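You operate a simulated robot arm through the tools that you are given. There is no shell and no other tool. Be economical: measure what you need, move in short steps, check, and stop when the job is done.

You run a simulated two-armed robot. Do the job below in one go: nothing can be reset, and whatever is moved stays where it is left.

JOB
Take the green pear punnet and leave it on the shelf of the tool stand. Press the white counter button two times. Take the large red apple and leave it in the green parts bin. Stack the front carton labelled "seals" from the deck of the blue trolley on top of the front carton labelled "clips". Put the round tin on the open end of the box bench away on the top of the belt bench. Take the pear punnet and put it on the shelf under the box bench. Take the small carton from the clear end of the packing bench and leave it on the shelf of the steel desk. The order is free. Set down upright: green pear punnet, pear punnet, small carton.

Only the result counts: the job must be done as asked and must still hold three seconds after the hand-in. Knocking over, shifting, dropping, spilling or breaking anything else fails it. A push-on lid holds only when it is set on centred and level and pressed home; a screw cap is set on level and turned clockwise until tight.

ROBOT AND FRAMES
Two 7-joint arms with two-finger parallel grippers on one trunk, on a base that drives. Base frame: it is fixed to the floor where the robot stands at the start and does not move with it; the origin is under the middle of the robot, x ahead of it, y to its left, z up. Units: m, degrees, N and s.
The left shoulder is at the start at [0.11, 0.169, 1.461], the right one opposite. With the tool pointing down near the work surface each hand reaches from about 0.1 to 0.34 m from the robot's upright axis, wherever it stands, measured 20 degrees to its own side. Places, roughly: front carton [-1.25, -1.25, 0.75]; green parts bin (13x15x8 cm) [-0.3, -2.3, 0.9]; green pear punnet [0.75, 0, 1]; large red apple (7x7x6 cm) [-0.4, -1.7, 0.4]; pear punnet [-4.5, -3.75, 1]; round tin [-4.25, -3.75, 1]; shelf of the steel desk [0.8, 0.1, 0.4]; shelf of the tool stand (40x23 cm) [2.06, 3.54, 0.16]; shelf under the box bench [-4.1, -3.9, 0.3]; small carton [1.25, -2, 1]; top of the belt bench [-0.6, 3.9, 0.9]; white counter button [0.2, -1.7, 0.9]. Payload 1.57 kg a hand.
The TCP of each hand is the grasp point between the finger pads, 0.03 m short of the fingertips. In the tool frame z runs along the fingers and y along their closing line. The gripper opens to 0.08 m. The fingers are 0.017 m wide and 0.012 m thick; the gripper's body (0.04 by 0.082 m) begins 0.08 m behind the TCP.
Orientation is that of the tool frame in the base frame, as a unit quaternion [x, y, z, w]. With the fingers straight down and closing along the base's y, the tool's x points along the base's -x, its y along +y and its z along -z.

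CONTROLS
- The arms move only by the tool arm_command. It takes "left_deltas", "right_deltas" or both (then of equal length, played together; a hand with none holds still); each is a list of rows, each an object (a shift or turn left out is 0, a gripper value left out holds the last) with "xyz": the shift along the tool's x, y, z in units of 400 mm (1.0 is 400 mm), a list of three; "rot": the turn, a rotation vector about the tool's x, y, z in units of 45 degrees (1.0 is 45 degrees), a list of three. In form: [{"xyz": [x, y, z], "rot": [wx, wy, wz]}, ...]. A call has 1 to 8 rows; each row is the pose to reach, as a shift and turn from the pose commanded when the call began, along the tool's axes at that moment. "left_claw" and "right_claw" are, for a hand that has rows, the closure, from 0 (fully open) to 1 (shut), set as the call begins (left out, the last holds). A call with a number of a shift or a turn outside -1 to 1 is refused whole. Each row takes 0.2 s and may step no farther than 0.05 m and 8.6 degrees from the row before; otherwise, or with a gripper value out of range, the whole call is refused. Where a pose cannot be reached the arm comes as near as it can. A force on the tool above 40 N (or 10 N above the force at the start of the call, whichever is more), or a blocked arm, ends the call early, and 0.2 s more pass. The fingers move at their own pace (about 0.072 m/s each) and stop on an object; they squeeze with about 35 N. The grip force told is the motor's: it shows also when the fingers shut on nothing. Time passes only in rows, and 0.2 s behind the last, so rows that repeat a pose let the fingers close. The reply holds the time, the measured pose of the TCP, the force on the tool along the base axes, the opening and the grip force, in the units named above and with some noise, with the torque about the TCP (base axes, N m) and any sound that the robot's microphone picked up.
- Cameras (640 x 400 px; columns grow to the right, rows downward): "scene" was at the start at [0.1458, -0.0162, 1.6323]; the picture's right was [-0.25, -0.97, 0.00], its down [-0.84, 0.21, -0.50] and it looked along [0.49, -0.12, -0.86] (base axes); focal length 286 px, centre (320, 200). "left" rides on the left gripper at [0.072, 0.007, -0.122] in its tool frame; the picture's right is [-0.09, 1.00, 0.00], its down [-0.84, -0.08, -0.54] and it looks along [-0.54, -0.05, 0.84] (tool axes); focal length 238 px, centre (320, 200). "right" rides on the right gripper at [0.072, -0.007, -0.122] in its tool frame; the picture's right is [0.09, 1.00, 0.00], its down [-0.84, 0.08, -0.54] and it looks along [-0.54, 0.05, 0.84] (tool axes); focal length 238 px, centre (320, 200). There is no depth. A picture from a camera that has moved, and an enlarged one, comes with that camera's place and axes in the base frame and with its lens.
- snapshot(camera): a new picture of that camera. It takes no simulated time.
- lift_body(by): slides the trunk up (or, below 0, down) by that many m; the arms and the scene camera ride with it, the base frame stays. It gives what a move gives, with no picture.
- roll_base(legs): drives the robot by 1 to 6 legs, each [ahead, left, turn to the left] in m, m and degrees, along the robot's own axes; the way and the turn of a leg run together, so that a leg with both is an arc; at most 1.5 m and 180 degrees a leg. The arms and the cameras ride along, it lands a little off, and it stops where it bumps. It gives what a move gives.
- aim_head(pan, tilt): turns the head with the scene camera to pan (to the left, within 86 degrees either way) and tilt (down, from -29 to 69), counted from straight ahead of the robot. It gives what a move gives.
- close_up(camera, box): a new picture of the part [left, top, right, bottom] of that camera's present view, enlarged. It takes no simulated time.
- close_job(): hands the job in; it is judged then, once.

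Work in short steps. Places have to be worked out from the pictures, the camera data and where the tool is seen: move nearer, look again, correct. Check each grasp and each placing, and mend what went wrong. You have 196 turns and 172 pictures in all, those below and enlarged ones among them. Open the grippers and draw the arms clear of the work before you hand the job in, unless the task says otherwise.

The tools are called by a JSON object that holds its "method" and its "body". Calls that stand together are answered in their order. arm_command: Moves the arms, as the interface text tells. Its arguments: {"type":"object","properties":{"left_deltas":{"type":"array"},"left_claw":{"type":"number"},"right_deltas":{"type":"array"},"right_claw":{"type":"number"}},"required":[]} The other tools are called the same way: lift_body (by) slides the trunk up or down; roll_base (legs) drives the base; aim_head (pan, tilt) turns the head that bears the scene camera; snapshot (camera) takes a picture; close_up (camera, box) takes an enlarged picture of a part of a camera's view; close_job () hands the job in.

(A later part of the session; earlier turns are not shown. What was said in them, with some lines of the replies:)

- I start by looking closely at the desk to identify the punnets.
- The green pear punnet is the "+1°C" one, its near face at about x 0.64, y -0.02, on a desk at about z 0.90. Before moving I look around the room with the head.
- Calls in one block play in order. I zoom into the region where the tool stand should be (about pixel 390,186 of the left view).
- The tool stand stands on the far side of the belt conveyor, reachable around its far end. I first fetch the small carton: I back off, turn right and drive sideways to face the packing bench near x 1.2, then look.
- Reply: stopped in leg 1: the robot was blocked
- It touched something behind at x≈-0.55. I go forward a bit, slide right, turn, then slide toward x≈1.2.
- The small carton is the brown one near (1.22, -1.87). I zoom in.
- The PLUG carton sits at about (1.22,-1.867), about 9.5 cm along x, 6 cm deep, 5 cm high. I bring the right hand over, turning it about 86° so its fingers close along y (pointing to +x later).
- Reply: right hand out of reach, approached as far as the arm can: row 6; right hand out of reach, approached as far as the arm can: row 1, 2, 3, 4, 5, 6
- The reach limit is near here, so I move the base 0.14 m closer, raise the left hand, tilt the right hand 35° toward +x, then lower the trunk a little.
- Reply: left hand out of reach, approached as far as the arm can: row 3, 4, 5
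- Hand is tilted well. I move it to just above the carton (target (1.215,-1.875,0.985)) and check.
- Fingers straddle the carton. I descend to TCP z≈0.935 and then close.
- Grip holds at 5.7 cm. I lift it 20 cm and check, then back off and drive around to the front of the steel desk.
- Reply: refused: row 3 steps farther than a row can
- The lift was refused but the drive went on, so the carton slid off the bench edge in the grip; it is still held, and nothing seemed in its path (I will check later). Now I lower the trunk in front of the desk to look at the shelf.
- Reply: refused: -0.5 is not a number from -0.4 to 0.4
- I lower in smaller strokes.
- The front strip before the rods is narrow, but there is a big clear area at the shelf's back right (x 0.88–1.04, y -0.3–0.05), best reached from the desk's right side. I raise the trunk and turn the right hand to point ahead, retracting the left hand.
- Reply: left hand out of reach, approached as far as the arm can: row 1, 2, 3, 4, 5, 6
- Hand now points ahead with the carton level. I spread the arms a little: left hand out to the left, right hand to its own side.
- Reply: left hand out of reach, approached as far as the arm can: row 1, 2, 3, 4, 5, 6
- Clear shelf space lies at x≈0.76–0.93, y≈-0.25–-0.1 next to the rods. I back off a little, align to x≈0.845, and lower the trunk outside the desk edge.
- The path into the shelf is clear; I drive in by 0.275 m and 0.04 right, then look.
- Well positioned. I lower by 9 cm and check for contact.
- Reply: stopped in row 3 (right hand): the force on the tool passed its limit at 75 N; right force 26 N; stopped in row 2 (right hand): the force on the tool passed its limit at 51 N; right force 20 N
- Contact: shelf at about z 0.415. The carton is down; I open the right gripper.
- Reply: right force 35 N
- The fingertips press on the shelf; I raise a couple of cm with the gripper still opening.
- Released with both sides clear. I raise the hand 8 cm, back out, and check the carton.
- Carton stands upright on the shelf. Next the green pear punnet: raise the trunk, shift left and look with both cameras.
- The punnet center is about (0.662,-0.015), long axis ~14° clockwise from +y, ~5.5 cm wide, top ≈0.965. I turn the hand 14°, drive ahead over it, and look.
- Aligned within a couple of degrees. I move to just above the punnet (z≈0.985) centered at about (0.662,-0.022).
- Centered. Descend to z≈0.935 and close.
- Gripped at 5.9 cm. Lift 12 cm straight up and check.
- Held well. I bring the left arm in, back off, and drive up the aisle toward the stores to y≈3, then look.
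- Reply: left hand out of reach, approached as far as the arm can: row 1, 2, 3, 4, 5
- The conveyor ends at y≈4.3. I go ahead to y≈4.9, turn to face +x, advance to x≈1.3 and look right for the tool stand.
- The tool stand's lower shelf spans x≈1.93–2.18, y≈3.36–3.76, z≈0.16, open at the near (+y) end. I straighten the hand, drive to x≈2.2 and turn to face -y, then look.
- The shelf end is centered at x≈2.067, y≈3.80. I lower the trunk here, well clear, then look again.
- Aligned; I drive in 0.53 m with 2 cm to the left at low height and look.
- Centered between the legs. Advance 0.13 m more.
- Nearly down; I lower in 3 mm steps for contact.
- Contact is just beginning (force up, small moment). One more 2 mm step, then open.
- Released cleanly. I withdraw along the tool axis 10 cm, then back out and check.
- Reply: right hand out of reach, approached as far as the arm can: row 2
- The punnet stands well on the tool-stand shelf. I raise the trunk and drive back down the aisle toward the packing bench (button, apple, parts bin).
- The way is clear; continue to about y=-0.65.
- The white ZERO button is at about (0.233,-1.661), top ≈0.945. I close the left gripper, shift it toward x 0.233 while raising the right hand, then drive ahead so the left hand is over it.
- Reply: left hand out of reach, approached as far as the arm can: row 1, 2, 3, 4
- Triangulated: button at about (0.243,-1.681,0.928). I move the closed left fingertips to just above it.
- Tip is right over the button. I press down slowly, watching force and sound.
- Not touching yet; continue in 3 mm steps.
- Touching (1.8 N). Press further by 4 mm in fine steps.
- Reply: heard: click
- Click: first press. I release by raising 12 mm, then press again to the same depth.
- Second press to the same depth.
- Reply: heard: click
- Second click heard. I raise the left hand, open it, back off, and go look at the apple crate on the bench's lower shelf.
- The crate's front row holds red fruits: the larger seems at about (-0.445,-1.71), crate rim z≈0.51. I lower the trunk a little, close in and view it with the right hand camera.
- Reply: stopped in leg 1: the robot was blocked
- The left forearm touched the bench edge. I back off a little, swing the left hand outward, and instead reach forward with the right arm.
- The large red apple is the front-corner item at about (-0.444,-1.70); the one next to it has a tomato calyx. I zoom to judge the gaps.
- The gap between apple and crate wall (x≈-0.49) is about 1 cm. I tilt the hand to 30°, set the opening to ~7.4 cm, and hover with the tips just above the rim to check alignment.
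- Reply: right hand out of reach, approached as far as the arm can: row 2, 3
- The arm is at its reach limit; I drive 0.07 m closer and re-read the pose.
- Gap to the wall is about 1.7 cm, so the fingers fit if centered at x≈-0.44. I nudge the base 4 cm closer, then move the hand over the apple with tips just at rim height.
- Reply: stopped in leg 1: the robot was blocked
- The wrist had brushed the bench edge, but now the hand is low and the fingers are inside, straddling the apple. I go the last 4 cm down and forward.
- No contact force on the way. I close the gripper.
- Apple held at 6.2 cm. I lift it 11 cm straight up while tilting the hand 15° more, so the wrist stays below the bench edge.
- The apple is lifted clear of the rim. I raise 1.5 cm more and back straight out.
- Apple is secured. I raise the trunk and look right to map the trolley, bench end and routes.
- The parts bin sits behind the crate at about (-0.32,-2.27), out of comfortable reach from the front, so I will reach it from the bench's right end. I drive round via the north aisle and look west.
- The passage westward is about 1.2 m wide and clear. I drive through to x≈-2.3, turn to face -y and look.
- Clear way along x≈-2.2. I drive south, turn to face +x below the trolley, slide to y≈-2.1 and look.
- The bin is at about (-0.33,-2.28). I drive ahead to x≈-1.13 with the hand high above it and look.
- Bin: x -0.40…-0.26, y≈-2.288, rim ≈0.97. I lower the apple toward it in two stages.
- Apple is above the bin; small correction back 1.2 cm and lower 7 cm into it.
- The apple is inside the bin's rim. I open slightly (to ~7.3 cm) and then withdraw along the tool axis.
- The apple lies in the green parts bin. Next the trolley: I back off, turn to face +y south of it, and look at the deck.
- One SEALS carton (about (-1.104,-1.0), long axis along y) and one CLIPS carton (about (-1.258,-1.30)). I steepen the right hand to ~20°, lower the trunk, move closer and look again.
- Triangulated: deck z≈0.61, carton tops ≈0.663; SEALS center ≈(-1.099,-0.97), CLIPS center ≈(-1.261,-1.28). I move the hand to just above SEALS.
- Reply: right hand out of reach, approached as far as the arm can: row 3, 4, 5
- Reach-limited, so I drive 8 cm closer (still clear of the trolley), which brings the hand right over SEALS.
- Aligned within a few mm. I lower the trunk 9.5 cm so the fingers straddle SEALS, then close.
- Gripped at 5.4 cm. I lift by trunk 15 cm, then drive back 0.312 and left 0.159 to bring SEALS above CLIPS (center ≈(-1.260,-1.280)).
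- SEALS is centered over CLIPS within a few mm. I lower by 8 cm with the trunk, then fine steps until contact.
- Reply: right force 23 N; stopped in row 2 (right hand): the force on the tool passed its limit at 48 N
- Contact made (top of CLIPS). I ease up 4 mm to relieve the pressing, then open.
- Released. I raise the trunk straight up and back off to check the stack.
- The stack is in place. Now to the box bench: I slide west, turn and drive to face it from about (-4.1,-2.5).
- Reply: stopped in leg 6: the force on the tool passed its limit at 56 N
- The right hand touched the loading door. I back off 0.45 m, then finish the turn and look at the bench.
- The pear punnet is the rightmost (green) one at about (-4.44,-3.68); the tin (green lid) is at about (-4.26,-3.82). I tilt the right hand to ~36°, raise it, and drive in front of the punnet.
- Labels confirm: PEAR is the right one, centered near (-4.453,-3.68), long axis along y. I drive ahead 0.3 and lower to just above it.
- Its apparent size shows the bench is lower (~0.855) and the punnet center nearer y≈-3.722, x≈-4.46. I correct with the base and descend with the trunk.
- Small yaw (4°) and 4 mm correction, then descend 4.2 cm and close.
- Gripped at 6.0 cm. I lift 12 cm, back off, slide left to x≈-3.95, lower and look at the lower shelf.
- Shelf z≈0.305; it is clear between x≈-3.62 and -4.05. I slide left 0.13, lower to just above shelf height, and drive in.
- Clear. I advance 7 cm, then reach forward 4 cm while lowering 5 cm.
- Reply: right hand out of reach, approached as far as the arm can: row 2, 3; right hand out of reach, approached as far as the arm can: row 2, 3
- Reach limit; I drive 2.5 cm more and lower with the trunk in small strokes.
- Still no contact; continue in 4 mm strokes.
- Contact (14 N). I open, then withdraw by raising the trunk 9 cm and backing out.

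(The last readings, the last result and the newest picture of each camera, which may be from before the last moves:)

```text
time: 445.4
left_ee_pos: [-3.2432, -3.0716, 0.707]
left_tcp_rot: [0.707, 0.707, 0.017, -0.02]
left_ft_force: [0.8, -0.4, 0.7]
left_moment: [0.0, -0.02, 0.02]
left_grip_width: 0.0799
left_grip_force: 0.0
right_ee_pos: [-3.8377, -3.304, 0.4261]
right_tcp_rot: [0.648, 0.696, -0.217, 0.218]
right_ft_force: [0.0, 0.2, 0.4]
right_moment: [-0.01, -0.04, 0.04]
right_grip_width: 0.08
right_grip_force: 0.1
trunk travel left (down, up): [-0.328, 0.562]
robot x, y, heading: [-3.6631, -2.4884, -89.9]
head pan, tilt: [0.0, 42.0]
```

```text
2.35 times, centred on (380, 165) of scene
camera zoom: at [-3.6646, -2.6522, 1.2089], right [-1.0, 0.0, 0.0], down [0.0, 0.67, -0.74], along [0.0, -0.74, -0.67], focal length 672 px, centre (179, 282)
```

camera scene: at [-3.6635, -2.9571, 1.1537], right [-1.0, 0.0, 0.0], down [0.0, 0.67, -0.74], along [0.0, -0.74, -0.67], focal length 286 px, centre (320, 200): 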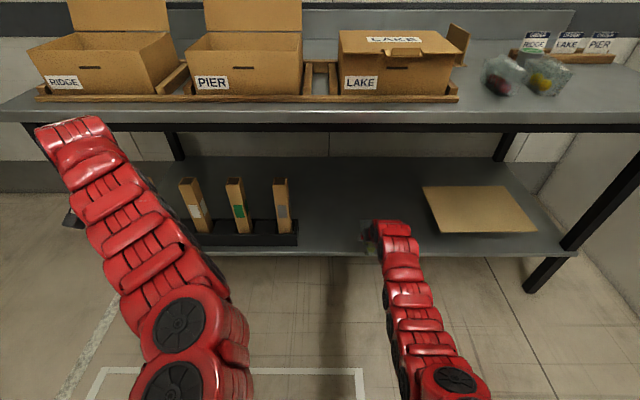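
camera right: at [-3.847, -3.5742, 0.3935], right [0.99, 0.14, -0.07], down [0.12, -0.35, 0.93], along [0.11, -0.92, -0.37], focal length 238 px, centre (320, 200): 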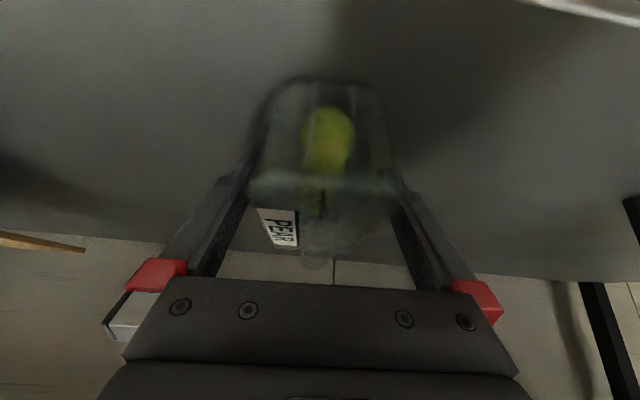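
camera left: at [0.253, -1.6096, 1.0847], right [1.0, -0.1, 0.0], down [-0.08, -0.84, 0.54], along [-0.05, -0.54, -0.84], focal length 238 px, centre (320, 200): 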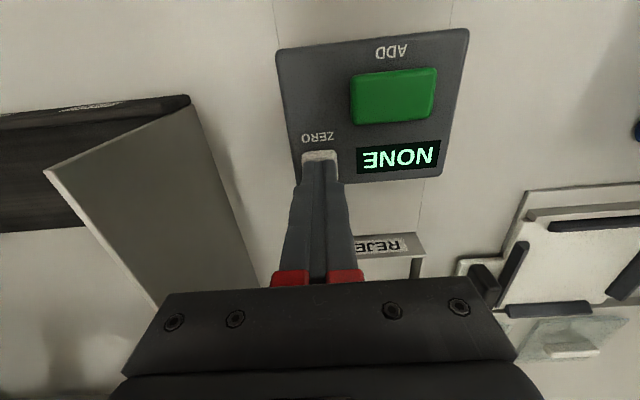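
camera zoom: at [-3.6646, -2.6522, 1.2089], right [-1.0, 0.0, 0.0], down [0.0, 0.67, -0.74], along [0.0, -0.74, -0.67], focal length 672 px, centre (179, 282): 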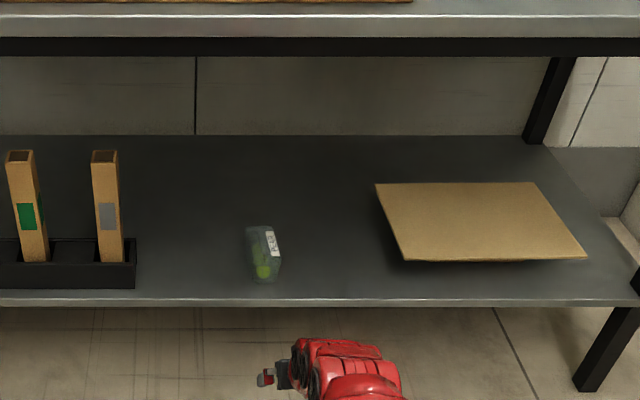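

The pear punnet stands on the shelf. Next the PINS tin, about (-4.276,-3.87), top ≈0.915, 6 cm wide. I raise the trunk and hands, steepen the right hand to 20°, and drive in front of it.

{"method": "lift_body", "body": {"by": 0.4}}

{"method": "arm_command", "body": {"right_deltas": [{"xyz": [-0.0586, 0, -0.081], "rot": [0, 0.071, 0]}, {"xyz": [-0.117, 0, -0.162], "rot": [0, 0.142, 0]}, {"xyz": [-0.176, 0, -0.243], "rot": [0, 0.213, 0]}, {"xyz": [-0.234, 0, -0.324], "rot": [0, 0.284, 0]}, {"xyz": [-0.293, 0, -0.405], "rot": [0, 0.355, 0]}], "left_deltas": [{"xyz": [0, 0, -0.06]}, {"xyz": [0, 0, -0.12]}, {"xyz": [0, 0, -0.18]}, {"xyz": [0, 0, -0.24]}, {"xyz": [0, 0, -0.3]}]}}

{"method": "roll_base", "body": {"legs": [[0, -0.44, 0], [0.38, 0, 0]]}}

{"method": "snapshot", "body": {"camera": "right"}}

{"method": "snapshot", "body": {"camera": "scene"}}

```text
time: 449.2
left_ee_pos: [-3.2425, -3.0725, 1.1075]
left_tcp_rot: [0.707, 0.707, 0.018, -0.02]
left_ft_force: [0.2, -0.1, -0.4]
left_moment: [-0.03, 0.0, -0.01]
left_grip_width: 0.0801
left_grip_force: 0.0
right_ee_pos: [-3.8369, -3.3049, 0.8255]
right_tcp_rot: [0.649, 0.695, -0.217, 0.218]
right_ft_force: [-0.1, 0.5, 0.7]
right_moment: [0.0, 0.0, 0.04]
right_grip_width: 0.0798
right_grip_force: 0.0
trunk travel left (down, up): [-0.728, 0.162]
robot x, y, heading: [-3.664, -2.4906, -89.6]
head pan, tilt: [0.0, 42.0]
```

```text
time: 450.4
left_ee_pos: [-3.2325, -3.0956, 1.1625]
left_tcp_rot: [0.707, 0.707, 0.018, -0.02]
left_ft_force: [0.1, 0.0, -0.8]
left_moment: [0.01, 0.02, 0.0]
left_grip_width: 0.0801
left_grip_force: 0.0
left hand out of reach, approached as far as the arm can: row 3, 4, 5
right_ee_pos: [-3.8334, -3.3045, 1.027]
right_tcp_rot: [0.672, 0.72, -0.124, 0.12]
right_ft_force: [-0.7, 0.6, -0.4]
right_moment: [0.0, -0.04, 0.0]
right_grip_width: 0.0799
right_grip_force: 0.0
trunk travel left (down, up): [-0.728, 0.162]
robot x, y, heading: [-3.6665, -2.4892, -89.6]
head pan, tilt: [0.0, 42.0]
```

```text
time: 455.1
left_ee_pos: [-3.6648, -3.4749, 1.1644]
left_tcp_rot: [0.706, 0.708, 0.017, -0.019]
left_ft_force: [-0.9, 0.0, 0.7]
left_moment: [0.01, -0.01, 0.0]
left_grip_width: 0.0798
left_grip_force: 0.0
right_ee_pos: [-4.2642, -3.6845, 1.0263]
right_tcp_rot: [0.671, 0.721, -0.125, 0.12]
right_ft_force: [1.2, 0.6, -0.2]
right_moment: [0.0, -0.02, -0.02]
right_grip_width: 0.0798
right_grip_force: 0.1
trunk travel left (down, up): [-0.728, 0.162]
robot x, y, heading: [-4.0959, -2.8676, -89.8]
head pan, tilt: [0.0, 42.0]
```

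```text
41 pictures are left
camera right: at [-4.2771, -3.5771, 1.1174], right [0.99, 0.15, -0.05], down [0.13, -0.59, 0.79], along [0.09, -0.79, -0.61], focal length 238 px, centre (320, 200)
```

right: 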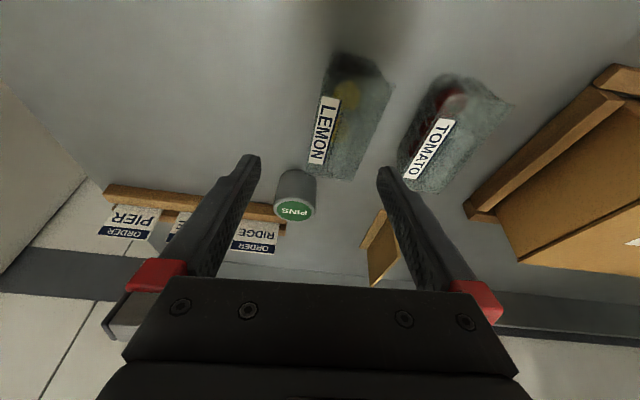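

```text
40 pictures are left
camera scene: at [-4.0986, -3.0335, 1.6089], right [-1.0, 0.0, 0.0], down [0.0, 0.67, -0.74], along [0.0, -0.74, -0.67], focal length 286 px, centre (320, 200)
```

scene: 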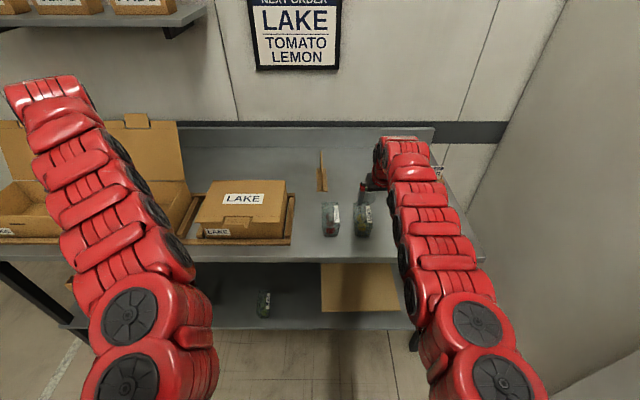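

Tin center ≈(-4.281,-3.867). I draw the hand back 6.7 cm and right 3 cm, then drive ahead 0.25 to be over it, and check.

{"method": "arm_command", "body": {"right_deltas": [{"xyz": [0.079, -0.037, -0.028]}, {"xyz": [0.157, -0.074, -0.057]}]}}

{"method": "roll_base", "body": {"legs": [[0.25, 0, 0]]}}

{"method": "snapshot", "body": {"camera": "right"}}

```text
time: 455.7
left_ee_pos: [-3.6656, -3.4721, 1.1642]
left_tcp_rot: [0.706, 0.708, 0.015, -0.019]
left_ft_force: [0.0, 0.1, 0.3]
left_moment: [-0.03, -0.02, 0.01]
left_grip_width: 0.08
left_grip_force: 0.0
right_ee_pos: [-4.3003, -3.6185, 1.0276]
right_tcp_rot: [0.671, 0.721, -0.125, 0.121]
right_ft_force: [0.3, 0.6, 0.9]
right_moment: [-0.04, -0.02, -0.01]
right_grip_width: 0.0799
right_grip_force: 0.0
trunk travel left (down, up): [-0.728, 0.162]
robot x, y, heading: [-4.0994, -2.8686, -89.6]
head pan, tilt: [0.0, 42.0]
```

```text
time: 457.5
left_ee_pos: [-3.6628, -3.7197, 1.1637]
left_tcp_rot: [0.705, 0.709, 0.016, -0.018]
left_ft_force: [-0.3, -0.3, -0.8]
left_moment: [0.01, 0.0, -0.03]
left_grip_width: 0.0801
left_grip_force: 0.2
right_ee_pos: [-4.2975, -3.8674, 1.0262]
right_tcp_rot: [0.671, 0.721, -0.125, 0.12]
right_ft_force: [-0.6, -0.3, 0.0]
right_moment: [0.02, -0.01, 0.0]
right_grip_width: 0.0798
right_grip_force: 0.1
trunk travel left (down, up): [-0.728, 0.162]
robot x, y, heading: [-4.0992, -3.1188, -90.0]
head pan, tilt: [0.0, 42.0]
```

```text
39 pictures are left
camera right: at [-4.3094, -3.7591, 1.1181], right [0.99, 0.16, -0.05], down [0.13, -0.59, 0.79], along [0.09, -0.79, -0.61], focal length 238 px, centre (320, 200)
```

right: 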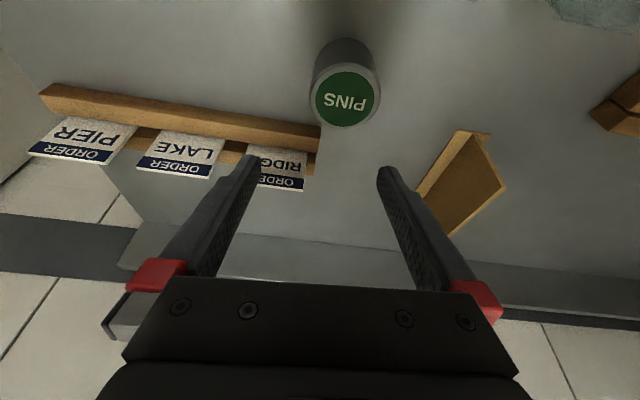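

Tin at (-4.279,-3.870). I shift 1.8 cm and lower to just above it, then check centering.

{"method": "arm_command", "body": {"right_deltas": [{"xyz": [0.025, 0.0225, 0.092]}, {"xyz": [0.0505, 0.045, 0.1835]}]}}

{"method": "snapshot", "body": {"camera": "right"}}

```text
time: 458.1
left_ee_pos: [-3.6627, -3.7202, 1.1637]
left_tcp_rot: [0.705, 0.709, 0.017, -0.02]
left_ft_force: [-0.3, -0.2, 0.6]
left_moment: [0.03, 0.03, -0.02]
left_grip_width: 0.08
left_grip_force: 0.1
right_ee_pos: [-4.2803, -3.8739, 0.9488]
right_tcp_rot: [0.67, 0.721, -0.125, 0.121]
right_ft_force: [0.0, -0.1, -0.5]
right_moment: [0.04, 0.01, -0.01]
right_grip_width: 0.08
right_grip_force: 0.0
trunk travel left (down, up): [-0.728, 0.162]
robot x, y, heading: [-4.0992, -3.116, -89.6]
head pan, tilt: [0.0, 42.0]
```

```text
38 pictures are left
camera right: at [-4.2918, -3.7649, 1.0406], right [0.99, 0.16, -0.05], down [0.13, -0.59, 0.79], along [0.09, -0.79, -0.61], focal length 238 px, centre (320, 200)
```

right: 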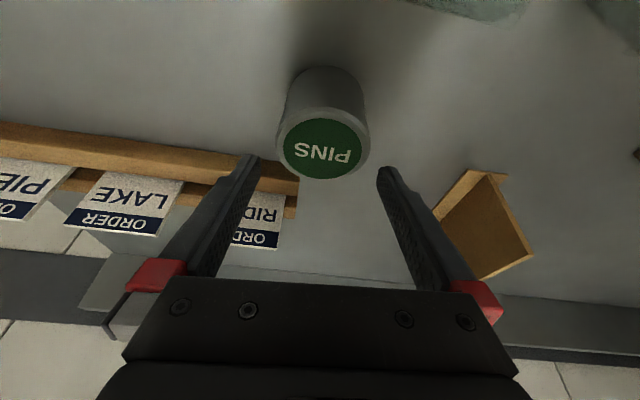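

Centered. Descend 5 cm and close.

{"method": "arm_command", "body": {"right_deltas": [{"xyz": [0.026, 0, 0.057]}, {"xyz": [0.052, 0, 0.114]}]}}

{"method": "arm_command", "body": {"right_deltas": [{"xyz": [0, 0, 0]}, {"xyz": [0, 0, 0]}, {"xyz": [0, 0, 0]}], "right_claw": 1}}

{"method": "lift_body", "body": {"by": 0.13}}

{"method": "snapshot", "body": {"camera": "right"}}

```text
time: 458.7
left_ee_pos: [-3.6618, -3.7211, 1.1625]
left_tcp_rot: [0.705, 0.708, 0.016, -0.02]
left_ft_force: [0.1, -0.6, 0.2]
left_moment: [0.0, 0.0, -0.01]
left_grip_width: 0.08
left_grip_force: 0.1
right_ee_pos: [-4.2813, -3.8683, 0.8998]
right_tcp_rot: [0.671, 0.721, -0.124, 0.121]
right_ft_force: [-0.1, -1.1, -0.4]
right_moment: [0.0, 0.0, -0.01]
right_grip_width: 0.0798
right_grip_force: 0.0
trunk travel left (down, up): [-0.728, 0.162]
robot x, y, heading: [-4.0992, -3.1178, -89.5]
head pan, tilt: [0.0, 42.0]
```

```text
time: 459.5
left_ee_pos: [-3.662, -3.7206, 1.1645]
left_tcp_rot: [0.705, 0.708, 0.017, -0.019]
left_ft_force: [0.5, 1.0, -0.2]
left_moment: [-0.02, 0.0, 0.03]
left_grip_width: 0.0803
left_grip_force: 0.1
right_ee_pos: [-4.282, -3.8683, 0.9]
right_tcp_rot: [0.67, 0.722, -0.124, 0.122]
right_ft_force: [-0.1, -1.2, 4.5]
right_moment: [0.0, -0.18, -0.03]
right_grip_width: 0.0634
right_grip_force: 35.2
trunk travel left (down, up): [-0.728, 0.162]
robot x, y, heading: [-4.0987, -3.1161, -89.6]
head pan, tilt: [0.0, 42.0]
```

```text
time: 461.1
left_ee_pos: [-3.6627, -3.7205, 1.2931]
left_tcp_rot: [0.705, 0.709, 0.017, -0.02]
left_ft_force: [0.4, -0.1, 0.2]
left_moment: [0.0, 0.01, -0.02]
left_grip_width: 0.0799
left_grip_force: 0.0
right_ee_pos: [-4.2802, -3.8692, 1.03]
right_tcp_rot: [0.67, 0.722, -0.123, 0.12]
right_ft_force: [-0.3, 0.3, -1.5]
right_moment: [0.01, 0.02, 0.02]
right_grip_width: 0.0632
right_grip_force: 35.2
trunk travel left (down, up): [-0.858, 0.032]
robot x, y, heading: [-4.0958, -3.1148, -89.9]
head pan, tilt: [0.0, 42.0]
```

```text
37 pictures are left
camera right: at [-4.293, -3.761, 1.1209], right [0.99, 0.16, -0.05], down [0.13, -0.6, 0.79], along [0.09, -0.79, -0.61], focal length 238 px, centre (320, 200)
```

right: 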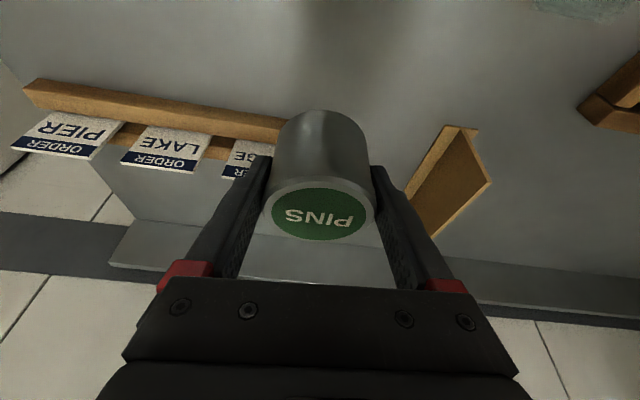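

Tin is held (6.3 cm grip). Now the long drive to the belt bench: back off, slide east, turn to face north.

{"method": "roll_base", "body": {"legs": [[-0.62, 0, 0], [0, 0.75, 0], [0, 0.75, 0], [0, 0, -90], [0, 0, -90], [0, -0.35, 0]]}}

{"method": "aim_head", "body": {"pan": 0, "tilt": 30}}

{"method": "snapshot", "body": {"camera": "scene"}}

```text
time: 481.5
left_ee_pos: [-2.6708, -1.8729, 1.2929]
left_tcp_rot: [-0.701, 0.713, -0.02, -0.017]
left_ft_force: [-0.3, -0.4, -0.7]
left_moment: [-0.04, -0.03, -0.02]
left_grip_width: 0.0798
left_grip_force: 0.0
right_ee_pos: [-2.0492, -1.738, 1.0308]
right_tcp_rot: [0.714, -0.678, -0.118, -0.125]
right_ft_force: [-0.6, 0.3, -1.6]
right_moment: [-0.02, 0.01, -0.01]
right_grip_width: 0.0632
right_grip_force: 35.2
trunk travel left (down, up): [-0.858, 0.032]
robot x, y, heading: [-2.2498, -2.4849, 88.9]
head pan, tilt: [0.0, 42.0]
```

```text
time: 482.3
left_ee_pos: [-2.6701, -1.8726, 1.2932]
left_tcp_rot: [-0.701, 0.713, -0.018, -0.018]
left_ft_force: [0.4, 0.0, 0.2]
left_moment: [0.0, 0.03, -0.03]
left_grip_width: 0.08
left_grip_force: 0.1
right_ee_pos: [-2.0476, -1.7386, 1.0295]
right_tcp_rot: [0.714, -0.679, -0.12, -0.125]
right_ft_force: [0.3, 0.4, -1.5]
right_moment: [-0.01, 0.05, -0.01]
right_grip_width: 0.0634
right_grip_force: 35.2
trunk travel left (down, up): [-0.858, 0.032]
robot x, y, heading: [-2.2489, -2.4892, 89.1]
head pan, tilt: [0.0, 30.0]
```

```text
36 pictures are left
camera scene: at [-2.2426, -2.3152, 1.757], right [1.0, -0.02, 0.0], down [-0.01, -0.5, -0.87], along [0.01, 0.87, -0.5], focal length 286 px, centre (320, 200)
```

scene: 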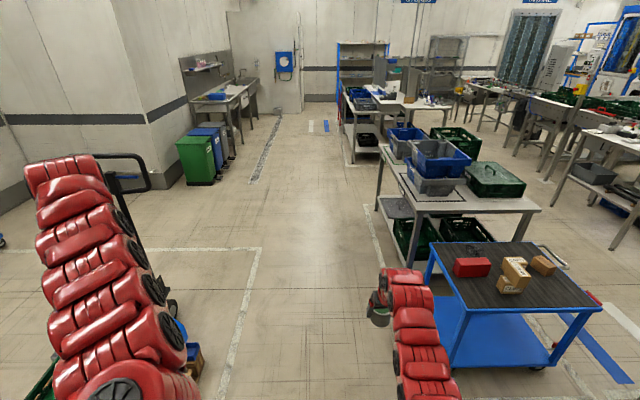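

Corridor is clear and the stack looks fine. I drive north, turn to face west, and back through the passage.

{"method": "roll_base", "body": {"legs": [[1.23, 0, 0.9], [1.23, 0, 0], [1.22, 0, 0], [0, 0, 90], [-0.9, 0, 0]]}}

{"method": "aim_head", "body": {"pan": -45, "tilt": 30}}

{"method": "snapshot", "body": {"camera": "scene"}}

```text
time: 508.2
left_ee_pos: [-1.9418, 0.7481, 1.2925]
left_tcp_rot: [1.0, -0.009, 0.026, -0.001]
left_ft_force: [0.4, -0.4, 0.0]
left_moment: [0.01, 0.0, 0.0]
left_grip_width: 0.08
left_grip_force: 0.0
right_ee_pos: [-2.0727, 1.3688, 1.0294]
right_tcp_rot: [0.985, 0.023, -0.172, -0.005]
right_ft_force: [0.2, -0.1, -1.9]
right_moment: [0.02, 0.0, 0.02]
right_grip_width: 0.0634
right_grip_force: 35.1
trunk travel left (down, up): [-0.858, 0.032]
robot x, y, heading: [-1.3274, 1.1686, 178.7]
head pan, tilt: [0.0, 30.0]
```

```text
time: 509.3
left_ee_pos: [-1.9404, 0.747, 1.2929]
left_tcp_rot: [1.0, -0.01, 0.026, -0.001]
left_ft_force: [0.4, 0.9, 0.8]
left_moment: [-0.02, 0.03, -0.01]
left_grip_width: 0.0797
left_grip_force: 0.0
right_ee_pos: [-2.0746, 1.3689, 1.0297]
right_tcp_rot: [0.985, 0.024, -0.172, -0.004]
right_ft_force: [-0.3, 0.2, -1.7]
right_moment: [-0.03, -0.01, 0.0]
right_grip_width: 0.0632
right_grip_force: 34.5
trunk travel left (down, up): [-0.858, 0.032]
robot x, y, heading: [-1.3265, 1.1662, 179.2]
head pan, tilt: [-45.0, 30.0]
```

```text
35 pictures are left
camera scene: at [-1.4694, 1.2351, 1.757], right [0.72, 0.69, 0.0], down [0.35, -0.36, -0.87], along [-0.6, 0.62, -0.5], focal length 286 px, centre (320, 200)
```

scene: 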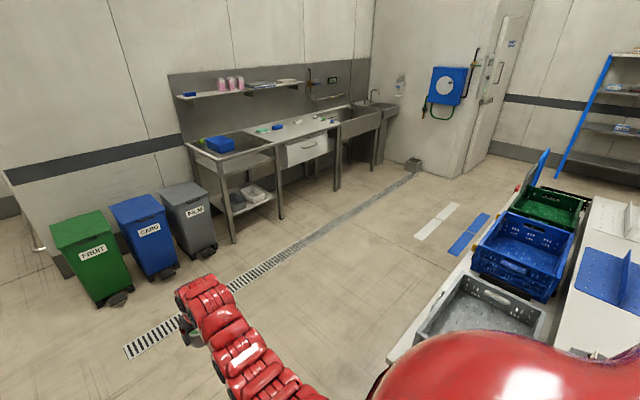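

Continue backing to the aisle (x≈0.48), then look at the belt bench on the way north.

{"method": "roll_base", "body": {"legs": [[-0.9, 0, 0.8], [-0.9, 0, 0]]}}

{"method": "aim_head", "body": {"pan": -50, "tilt": 30}}

{"method": "snapshot", "body": {"camera": "scene"}}

```text
time: 518.3
left_ee_pos: [-0.148, 0.7222, 1.293]
left_tcp_rot: [1.0, -0.005, 0.027, -0.002]
left_ft_force: [0.6, 1.0, 0.4]
left_moment: [0.01, 0.01, 0.0]
left_grip_width: 0.0797
left_grip_force: 0.0
right_ee_pos: [-0.2866, 1.3426, 1.0295]
right_tcp_rot: [0.985, 0.028, -0.172, -0.004]
right_ft_force: [-0.1, 0.0, -1.6]
right_moment: [0.0, -0.03, 0.01]
right_grip_width: 0.0633
right_grip_force: 35.0
trunk travel left (down, up): [-0.858, 0.032]
robot x, y, heading: [0.4645, 1.1507, 179.2]
head pan, tilt: [-45.0, 30.0]
```

```text
time: 519.0
left_ee_pos: [-0.1464, 0.7235, 1.2933]
left_tcp_rot: [1.0, -0.006, 0.026, -0.002]
left_ft_force: [-0.9, 0.8, 0.8]
left_moment: [0.01, -0.03, 0.03]
left_grip_width: 0.0797
left_grip_force: 0.0
right_ee_pos: [-0.2857, 1.3426, 1.0301]
right_tcp_rot: [0.985, 0.028, -0.173, -0.004]
right_ft_force: [-0.6, 0.1, -1.5]
right_moment: [-0.01, -0.02, -0.01]
right_grip_width: 0.0633
right_grip_force: 34.4
trunk travel left (down, up): [-0.858, 0.032]
robot x, y, heading: [0.4665, 1.1459, 179.4]
head pan, tilt: [-50.0, 30.0]
```

```text
34 pictures are left
camera scene: at [0.326, 1.2195, 1.7571], right [0.77, 0.64, 0.0], down [0.32, -0.39, -0.87], along [-0.55, 0.67, -0.5], focal length 286 px, centre (320, 200)
```

scene: 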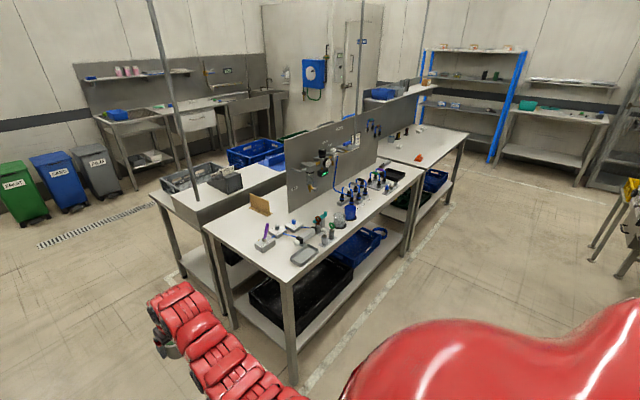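

The belt bench is the second bench (y≈3.2–4.2, east edge x≈-0.30). I go north along the aisle, turn to face it at y≈3.6, and look.

{"method": "roll_base", "body": {"legs": [[0, 0, -90], [1.2, 0, 0], [1.2, 0, 0], [0, 0, 90]]}}

{"method": "aim_head", "body": {"pan": 0, "tilt": 38}}

{"method": "snapshot", "body": {"camera": "scene"}}

```text
time: 538.4
left_ee_pos: [-0.1435, 3.1369, 1.2932]
left_tcp_rot: [1.0, -0.007, 0.026, -0.002]
left_ft_force: [-0.9, -1.2, 0.2]
left_moment: [-0.02, 0.01, -0.01]
left_grip_width: 0.0798
left_grip_force: 0.0
right_ee_pos: [-0.2803, 3.7567, 1.0287]
right_tcp_rot: [0.985, 0.026, -0.173, -0.004]
right_ft_force: [-0.5, 0.0, -1.4]
right_moment: [0.01, 0.0, 0.0]
right_grip_width: 0.063
right_grip_force: 34.8
trunk travel left (down, up): [-0.858, 0.032]
robot x, y, heading: [0.4665, 3.5588, 178.9]
head pan, tilt: [-50.0, 30.0]
```

```text
time: 539.6
left_ee_pos: [-0.1461, 3.1366, 1.2926]
left_tcp_rot: [1.0, -0.008, 0.026, -0.001]
left_ft_force: [-0.5, 0.3, 0.2]
left_moment: [-0.02, 0.01, -0.02]
left_grip_width: 0.0803
left_grip_force: 0.1
right_ee_pos: [-0.279, 3.7581, 1.0298]
right_tcp_rot: [0.984, 0.025, -0.174, -0.004]
right_ft_force: [-0.9, 0.3, -1.4]
right_moment: [-0.02, -0.02, 0.01]
right_grip_width: 0.0631
right_grip_force: 34.3
trunk travel left (down, up): [-0.858, 0.032]
robot x, y, heading: [0.4689, 3.5601, 179.2]
head pan, tilt: [0.0, 38.0]
```

```text
33 pictures are left
camera scene: at [0.3023, 3.5625, 1.7447], right [0.02, 1.0, 0.0], down [0.62, -0.01, -0.79], along [-0.79, 0.01, -0.62], focal length 286 px, centre (320, 200)
```

scene: 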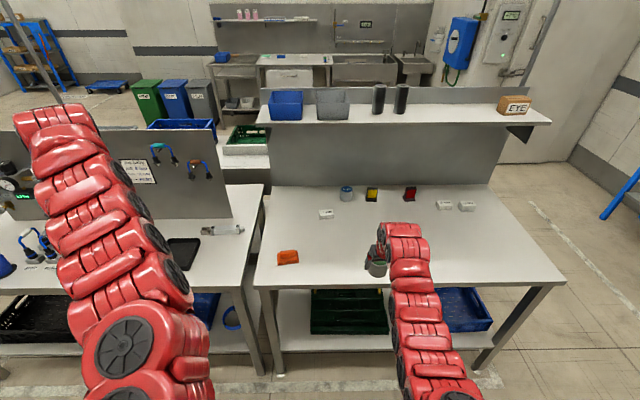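

The spot around (-0.50,3.76) on the belt bench is clear. I drive ahead 0.22, lower with the trunk 6 cm and check.

{"method": "roll_base", "body": {"legs": [[0.22, 0, 0]]}}

{"method": "lift_body", "body": {"by": -0.06}}

{"method": "snapshot", "body": {"camera": "right"}}

{"method": "snapshot", "body": {"camera": "scene"}}

```text
time: 541.3
left_ee_pos: [-0.3643, 3.139, 1.2941]
left_tcp_rot: [1.0, -0.007, 0.025, -0.001]
left_ft_force: [1.5, 0.7, -0.6]
left_moment: [0.02, 0.02, 0.01]
left_grip_width: 0.08
left_grip_force: 0.1
right_ee_pos: [-0.5008, 3.7596, 1.0307]
right_tcp_rot: [0.985, 0.026, -0.173, -0.004]
right_ft_force: [0.0, -1.0, -3.1]
right_moment: [0.0, 0.0, -0.04]
right_grip_width: 0.0634
right_grip_force: 35.1
trunk travel left (down, up): [-0.858, 0.032]
robot x, y, heading: [0.2453, 3.5631, 179.5]
head pan, tilt: [0.0, 38.0]
```

```text
time: 542.3
left_ee_pos: [-0.3652, 3.1371, 1.2348]
left_tcp_rot: [1.0, -0.007, 0.026, -0.002]
left_ft_force: [0.5, -0.5, 0.2]
left_moment: [0.02, 0.01, 0.0]
left_grip_width: 0.0798
left_grip_force: 0.1
right_ee_pos: [-0.5009, 3.7608, 0.9707]
right_tcp_rot: [0.985, 0.026, -0.173, -0.005]
right_ft_force: [-0.5, -0.3, -2.5]
right_moment: [0.02, 0.0, -0.01]
right_grip_width: 0.0632
right_grip_force: 35.0
trunk travel left (down, up): [-0.798, 0.092]
robot x, y, heading: [0.2501, 3.5637, 179.3]
head pan, tilt: [0.0, 38.0]
```

```text
32 pictures are left
camera right: at [-0.392, 3.7707, 1.0616], right [0.14, -0.99, -0.05], down [-0.6, -0.12, 0.79], along [-0.79, -0.08, -0.61], focal length 238 px, centre (320, 200)
```

right: 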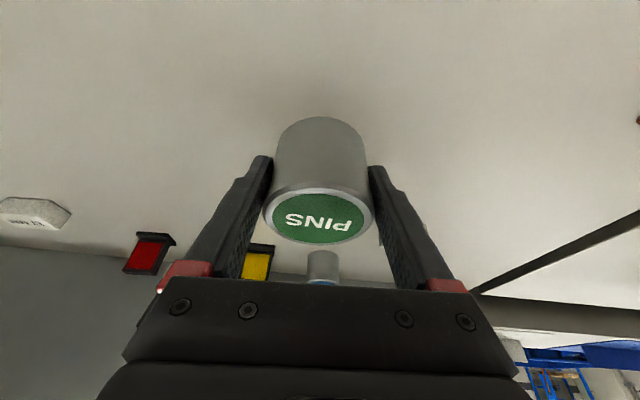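

```text
31 pictures are left
camera scene: at [0.0813, 3.5655, 1.6849], right [0.01, 1.0, 0.0], down [0.62, -0.01, -0.79], along [-0.79, 0.01, -0.62], focal length 286 px, centre (320, 200)
```

scene: 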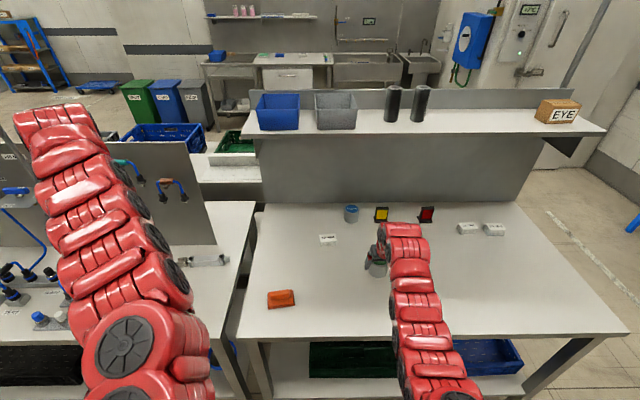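

Clear all around. I lower in small strokes until contact.

{"method": "lift_body", "body": {"by": -0.025}}

{"method": "lift_body", "body": {"by": -0.006}}

{"method": "lift_body", "body": {"by": -0.004}}

```text
time: 543.0
left_ee_pos: [-0.3665, 3.1396, 1.2087]
left_tcp_rot: [1.0, -0.008, 0.026, -0.001]
left_ft_force: [-1.0, 0.4, -0.3]
left_moment: [0.03, 0.01, 0.0]
left_grip_width: 0.08
left_grip_force: 0.0
right_ee_pos: [-0.502, 3.7606, 0.9453]
right_tcp_rot: [0.985, 0.025, -0.173, -0.005]
right_ft_force: [0.7, -0.7, -1.4]
right_moment: [0.02, 0.0, 0.0]
right_grip_width: 0.0631
right_grip_force: 35.6
trunk travel left (down, up): [-0.773, 0.117]
robot x, y, heading: [0.2438, 3.5586, 179.2]
head pan, tilt: [0.0, 38.0]
```

```text
time: 543.5
left_ee_pos: [-0.3657, 3.1384, 1.2026]
left_tcp_rot: [1.0, -0.008, 0.026, -0.001]
left_ft_force: [0.4, -0.4, 0.5]
left_moment: [-0.03, 0.01, 0.0]
left_grip_width: 0.0799
left_grip_force: 0.1
right_ee_pos: [-0.5018, 3.7605, 0.9383]
right_tcp_rot: [0.985, 0.026, -0.173, -0.005]
right_ft_force: [0.3, -0.2, -1.4]
right_moment: [-0.02, -0.02, 0.04]
right_grip_width: 0.0636
right_grip_force: 34.8
trunk travel left (down, up): [-0.767, 0.123]
robot x, y, heading: [0.246, 3.5621, 179.4]
head pan, tilt: [0.0, 38.0]
```

```text
time: 544.0
left_ee_pos: [-0.3669, 3.1392, 1.1985]
left_tcp_rot: [1.0, -0.008, 0.027, -0.001]
left_ft_force: [-0.6, 0.2, 0.0]
left_moment: [-0.02, 0.01, 0.0]
left_grip_width: 0.0797
left_grip_force: 0.1
right_ee_pos: [-0.5026, 3.7599, 0.9345]
right_tcp_rot: [0.985, 0.025, -0.173, -0.005]
right_ft_force: [0.5, 0.5, -1.7]
right_moment: [0.03, -0.01, -0.04]
right_grip_width: 0.0631
right_grip_force: 35.4
trunk travel left (down, up): [-0.763, 0.127]
robot x, y, heading: [0.2496, 3.5613, 179.3]
head pan, tilt: [0.0, 38.0]
```

{"method": "lift_body", "body": {"by": -0.005}}

{"method": "lift_body", "body": {"by": -0.005}}

{"method": "snapshot", "body": {"camera": "right"}}

```text
time: 544.6
left_ee_pos: [-0.3664, 3.1378, 1.1939]
left_tcp_rot: [1.0, -0.008, 0.026, -0.002]
left_ft_force: [-0.4, -0.3, -0.5]
left_moment: [0.05, -0.02, -0.01]
left_grip_width: 0.08
left_grip_force: 0.0
right_ee_pos: [-0.5028, 3.7599, 0.9295]
right_tcp_rot: [0.985, 0.026, -0.173, -0.005]
right_ft_force: [-0.3, 1.3, -1.8]
right_moment: [-0.01, -0.04, 0.01]
right_grip_width: 0.0634
right_grip_force: 35.0
trunk travel left (down, up): [-0.758, 0.132]
robot x, y, heading: [0.2485, 3.5651, 178.9]
head pan, tilt: [0.0, 38.0]
```

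```text
time: 545.1
left_ee_pos: [-0.3654, 3.1389, 1.1891]
left_tcp_rot: [1.0, -0.008, 0.026, -0.001]
left_ft_force: [0.0, -0.1, 0.3]
left_moment: [-0.05, 0.0, 0.01]
left_grip_width: 0.0799
left_grip_force: 0.0
right_ee_pos: [-0.5023, 3.7602, 0.9243]
right_tcp_rot: [0.985, 0.026, -0.173, -0.005]
right_ft_force: [-0.2, 0.7, -1.3]
right_moment: [0.0, -0.02, 0.02]
right_grip_width: 0.0632
right_grip_force: 35.2
trunk travel left (down, up): [-0.753, 0.137]
robot x, y, heading: [0.2486, 3.5655, 179.3]
head pan, tilt: [0.0, 38.0]
```

```text
30 pictures are left
camera right: at [-0.3928, 3.7706, 1.0159], right [0.14, -0.99, -0.05], down [-0.6, -0.12, 0.79], along [-0.79, -0.08, -0.61], focal length 238 px, centre (320, 200)
```

right: 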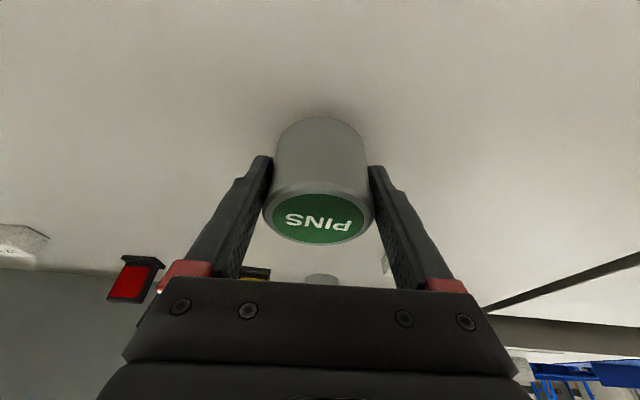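

Still a gap; keep lowering.

{"method": "lift_body", "body": {"by": -0.008}}

{"method": "lift_body", "body": {"by": -0.006}}

{"method": "lift_body", "body": {"by": -0.004}}

```text
time: 545.7
left_ee_pos: [-0.3659, 3.1386, 1.1809]
left_tcp_rot: [1.0, -0.007, 0.026, -0.001]
left_ft_force: [-0.4, 0.1, 0.2]
left_moment: [0.01, 0.01, 0.01]
left_grip_width: 0.08
left_grip_force: 0.2
right_ee_pos: [-0.5017, 3.7597, 0.9149]
right_tcp_rot: [0.985, 0.026, -0.173, -0.005]
right_ft_force: [0.8, 0.0, -1.8]
right_moment: [-0.01, 0.0, 0.01]
right_grip_width: 0.0632
right_grip_force: 35.3
trunk travel left (down, up): [-0.745, 0.145]
robot x, y, heading: [0.2463, 3.5643, 179.2]
head pan, tilt: [0.0, 38.0]
```

```text
time: 546.2
left_ee_pos: [-0.3661, 3.139, 1.1736]
left_tcp_rot: [1.0, -0.008, 0.027, -0.002]
left_ft_force: [0.2, 0.9, -0.8]
left_moment: [0.01, -0.01, -0.01]
left_grip_width: 0.0799
left_grip_force: 0.1
right_ee_pos: [-0.5021, 3.7595, 0.91]
right_tcp_rot: [0.984, 0.025, -0.174, -0.005]
right_ft_force: [-1.1, 0.4, -1.6]
right_moment: [0.02, -0.02, 0.01]
right_grip_width: 0.0633
right_grip_force: 34.9
trunk travel left (down, up): [-0.739, 0.151]
robot x, y, heading: [0.2439, 3.5642, 179.1]
head pan, tilt: [0.0, 38.0]
```

```text
time: 546.8
left_ee_pos: [-0.366, 3.1385, 1.1701]
left_tcp_rot: [1.0, -0.007, 0.026, -0.002]
left_ft_force: [0.3, 0.2, -0.6]
left_moment: [0.02, 0.01, 0.0]
left_grip_width: 0.0797
left_grip_force: 0.0
right_ee_pos: [-0.501, 3.7606, 0.9066]
right_tcp_rot: [0.985, 0.026, -0.173, -0.004]
right_ft_force: [-0.6, 0.6, -1.5]
right_moment: [-0.01, -0.04, 0.03]
right_grip_width: 0.0632
right_grip_force: 34.7
trunk travel left (down, up): [-0.735, 0.155]
robot x, y, heading: [0.2461, 3.5632, 179.1]
head pan, tilt: [0.0, 38.0]
```

{"method": "lift_body", "body": {"by": -0.004}}

{"method": "lift_body", "body": {"by": -0.004}}

{"method": "lift_body", "body": {"by": -0.003}}

{"method": "snapshot", "body": {"camera": "right"}}

```text
time: 547.3
left_ee_pos: [-0.3658, 3.1393, 1.1668]
left_tcp_rot: [1.0, -0.008, 0.027, -0.001]
left_ft_force: [-0.4, 0.4, 0.2]
left_moment: [-0.01, 0.03, -0.02]
left_grip_width: 0.0798
left_grip_force: 0.1
right_ee_pos: [-0.5018, 3.7597, 0.9022]
right_tcp_rot: [0.985, 0.026, -0.173, -0.004]
right_ft_force: [-0.8, 0.6, -1.6]
right_moment: [0.0, -0.01, 0.01]
right_grip_width: 0.0634
right_grip_force: 35.1
trunk travel left (down, up): [-0.731, 0.159]
robot x, y, heading: [0.2461, 3.5614, 179.0]
head pan, tilt: [0.0, 38.0]
```

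```text
time: 547.8
left_ee_pos: [-0.3654, 3.1391, 1.1626]
left_tcp_rot: [1.0, -0.008, 0.026, -0.001]
left_ft_force: [0.7, -0.2, 0.5]
left_moment: [0.0, 0.04, 0.02]
left_grip_width: 0.0799
left_grip_force: 0.0
right_ee_pos: [-0.5024, 3.7592, 0.9006]
right_tcp_rot: [0.984, 0.026, -0.176, -0.005]
right_ft_force: [-2.3, 1.0, 7.4]
right_moment: [-0.27, 0.07, -0.04]
right_grip_width: 0.0634
right_grip_force: 35.2
trunk travel left (down, up): [-0.727, 0.163]
robot x, y, heading: [0.2491, 3.5618, 179.3]
head pan, tilt: [0.0, 38.0]
```

```text
time: 548.4
left_ee_pos: [-0.3635, 3.1398, 1.1623]
left_tcp_rot: [1.0, -0.008, 0.026, -0.002]
left_ft_force: [0.6, -0.2, -0.2]
left_moment: [0.02, 0.03, 0.03]
left_grip_width: 0.0801
left_grip_force: 0.1
right_ee_pos: [-0.5025, 3.7605, 0.9013]
right_tcp_rot: [0.984, 0.026, -0.177, -0.005]
right_ft_force: [-5.4, 2.0, 26.4]
right_moment: [-0.7, -0.02, -0.07]
right_grip_width: 0.0633
right_grip_force: 35.7
trunk travel left (down, up): [-0.724, 0.166]
robot x, y, heading: [0.2477, 3.5585, 179.3]
head pan, tilt: [0.0, 38.0]
```

```text
29 pictures are left
camera right: at [-0.3917, 3.7705, 0.9909], right [0.14, -0.99, -0.05], down [-0.59, -0.12, 0.8], along [-0.8, -0.08, -0.6], focal length 238 px, centre (320, 200)
```

right: 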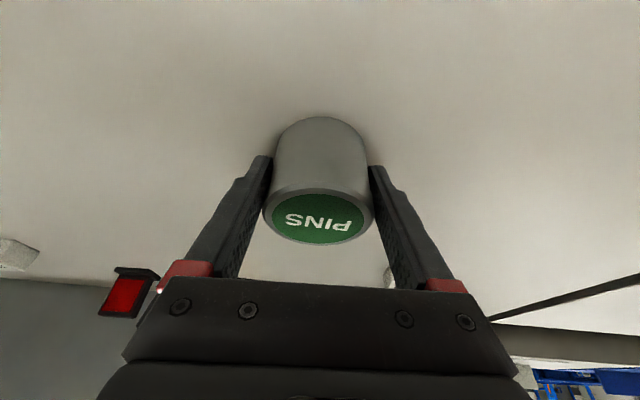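

The tin stands on the bench (26 N). I ease up 3 mm, open, lift straight up and back away.

{"method": "lift_body", "body": {"by": 0.003}}

{"method": "arm_command", "body": {"right_deltas": [{"xyz": [0, 0, 0]}, {"xyz": [0, 0, 0]}, {"xyz": [0, 0, 0]}], "right_claw": 0}}

{"method": "lift_body", "body": {"by": 0.15}}

{"method": "snapshot", "body": {"camera": "right"}}

```text
time: 548.9
left_ee_pos: [-0.3628, 3.1386, 1.1632]
left_tcp_rot: [1.0, -0.008, 0.025, -0.001]
left_ft_force: [0.1, 0.4, 0.1]
left_moment: [0.01, 0.0, 0.01]
left_grip_width: 0.0801
left_grip_force: 0.0
right_ee_pos: [-0.5007, 3.7603, 0.9001]
right_tcp_rot: [0.984, 0.025, -0.175, -0.004]
right_ft_force: [-7.0, 2.0, 20.3]
right_moment: [-0.59, 0.38, -0.23]
right_grip_width: 0.0631
right_grip_force: 35.4
trunk travel left (down, up): [-0.727, 0.163]
robot x, y, heading: [0.2479, 3.5609, 179.2]
head pan, tilt: [0.0, 38.0]
```

```text
time: 549.7
left_ee_pos: [-0.3658, 3.1396, 1.162]
left_tcp_rot: [1.0, -0.008, 0.027, -0.001]
left_ft_force: [0.6, 0.3, -0.1]
left_moment: [-0.01, 0.02, -0.03]
left_grip_width: 0.0798
left_grip_force: 0.1
right_ee_pos: [-0.5016, 3.7593, 0.8989]
right_tcp_rot: [0.985, 0.025, -0.172, -0.005]
right_ft_force: [0.0, 0.0, -1.0]
right_moment: [-0.04, 0.0, -0.03]
right_grip_width: 0.0802
right_grip_force: 0.0
trunk travel left (down, up): [-0.727, 0.163]
robot x, y, heading: [0.2481, 3.5609, 179.1]
head pan, tilt: [0.0, 38.0]
```

```text
time: 551.4
left_ee_pos: [-0.3652, 3.1382, 1.313]
left_tcp_rot: [1.0, -0.007, 0.027, -0.002]
left_ft_force: [0.2, 0.1, 0.4]
left_moment: [0.03, -0.01, 0.01]
left_grip_width: 0.0801
left_grip_force: 0.1
right_ee_pos: [-0.5012, 3.7595, 1.0491]
right_tcp_rot: [0.985, 0.025, -0.173, -0.004]
right_ft_force: [0.5, -0.2, 0.1]
right_moment: [0.01, -0.04, -0.01]
right_grip_width: 0.0801
right_grip_force: 0.1
trunk travel left (down, up): [-0.877, 0.013]
robot x, y, heading: [0.2472, 3.5621, 179.3]
head pan, tilt: [0.0, 38.0]
```

```text
28 pictures are left
camera right: at [-0.3927, 3.7706, 1.14], right [0.14, -0.99, -0.05], down [-0.6, -0.12, 0.79], along [-0.79, -0.08, -0.61], focal length 238 px, centre (320, 200)
```

right: 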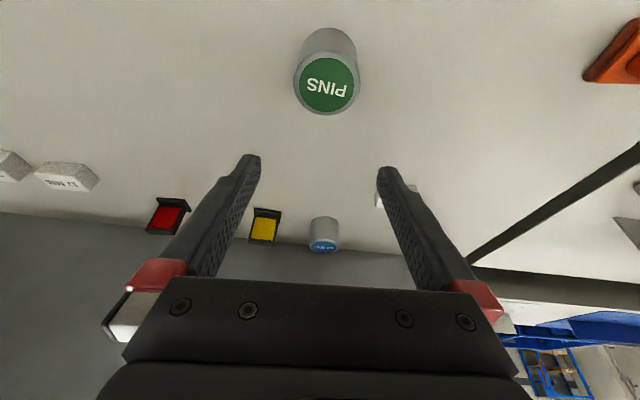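

The tin stands on the belt bench. I back clear of it and take a last look.

{"method": "roll_base", "body": {"legs": [[-0.25, 0, 0]]}}

{"method": "snapshot", "body": {"camera": "scene"}}

```text
time: 553.3
left_ee_pos: [-0.116, 3.1351, 1.3119]
left_tcp_rot: [1.0, -0.007, 0.027, -0.001]
left_ft_force: [-0.1, -0.4, -0.3]
left_moment: [-0.02, -0.07, 0.0]
left_grip_width: 0.08
left_grip_force: 0.1
right_ee_pos: [-0.2513, 3.756, 1.0478]
right_tcp_rot: [0.985, 0.025, -0.172, -0.005]
right_ft_force: [-0.1, -0.3, -0.2]
right_moment: [0.0, 0.02, 0.03]
right_grip_width: 0.0801
right_grip_force: 0.0
trunk travel left (down, up): [-0.877, 0.013]
robot x, y, heading: [0.5008, 3.5595, 179.0]
head pan, tilt: [0.0, 38.0]
```

```text
27 pictures are left
camera scene: at [0.3295, 3.5618, 1.7635], right [0.01, 1.0, 0.0], down [0.62, -0.01, -0.79], along [-0.79, 0.01, -0.62], focal length 286 px, centre (320, 200)
```

scene: 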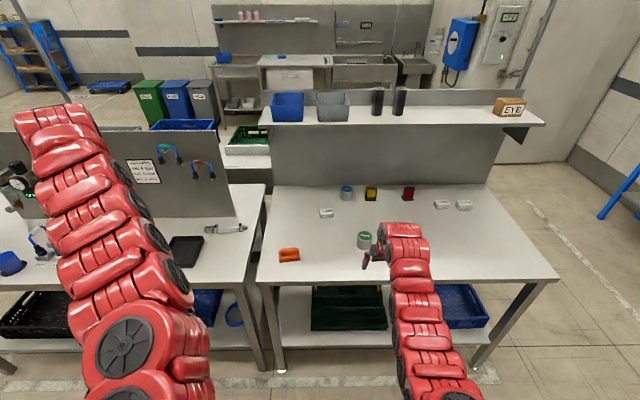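

Everything is placed, both grippers are open and the arms are clear, so I hand the job in.

{"method": "close_job", "body": {}}

```text
The job is handed in.
```

I finished all seven tasks and handed the job in, with both grippers open and the arms clear. Each placing was checked on camera. The button gave two clicks.

There were a few unplanned contacts, and none visibly moved anything in the pictures I took:
- **Small carton:** a lift was refused, so it slid off the packing bench edge in the grip instead of being raised first.
- **Base:** it bumped something behind it at the start.
- **Arms:** they brushed the edge of the packing bench twice while I reached for the apple, and the right hand touched the loading door once.
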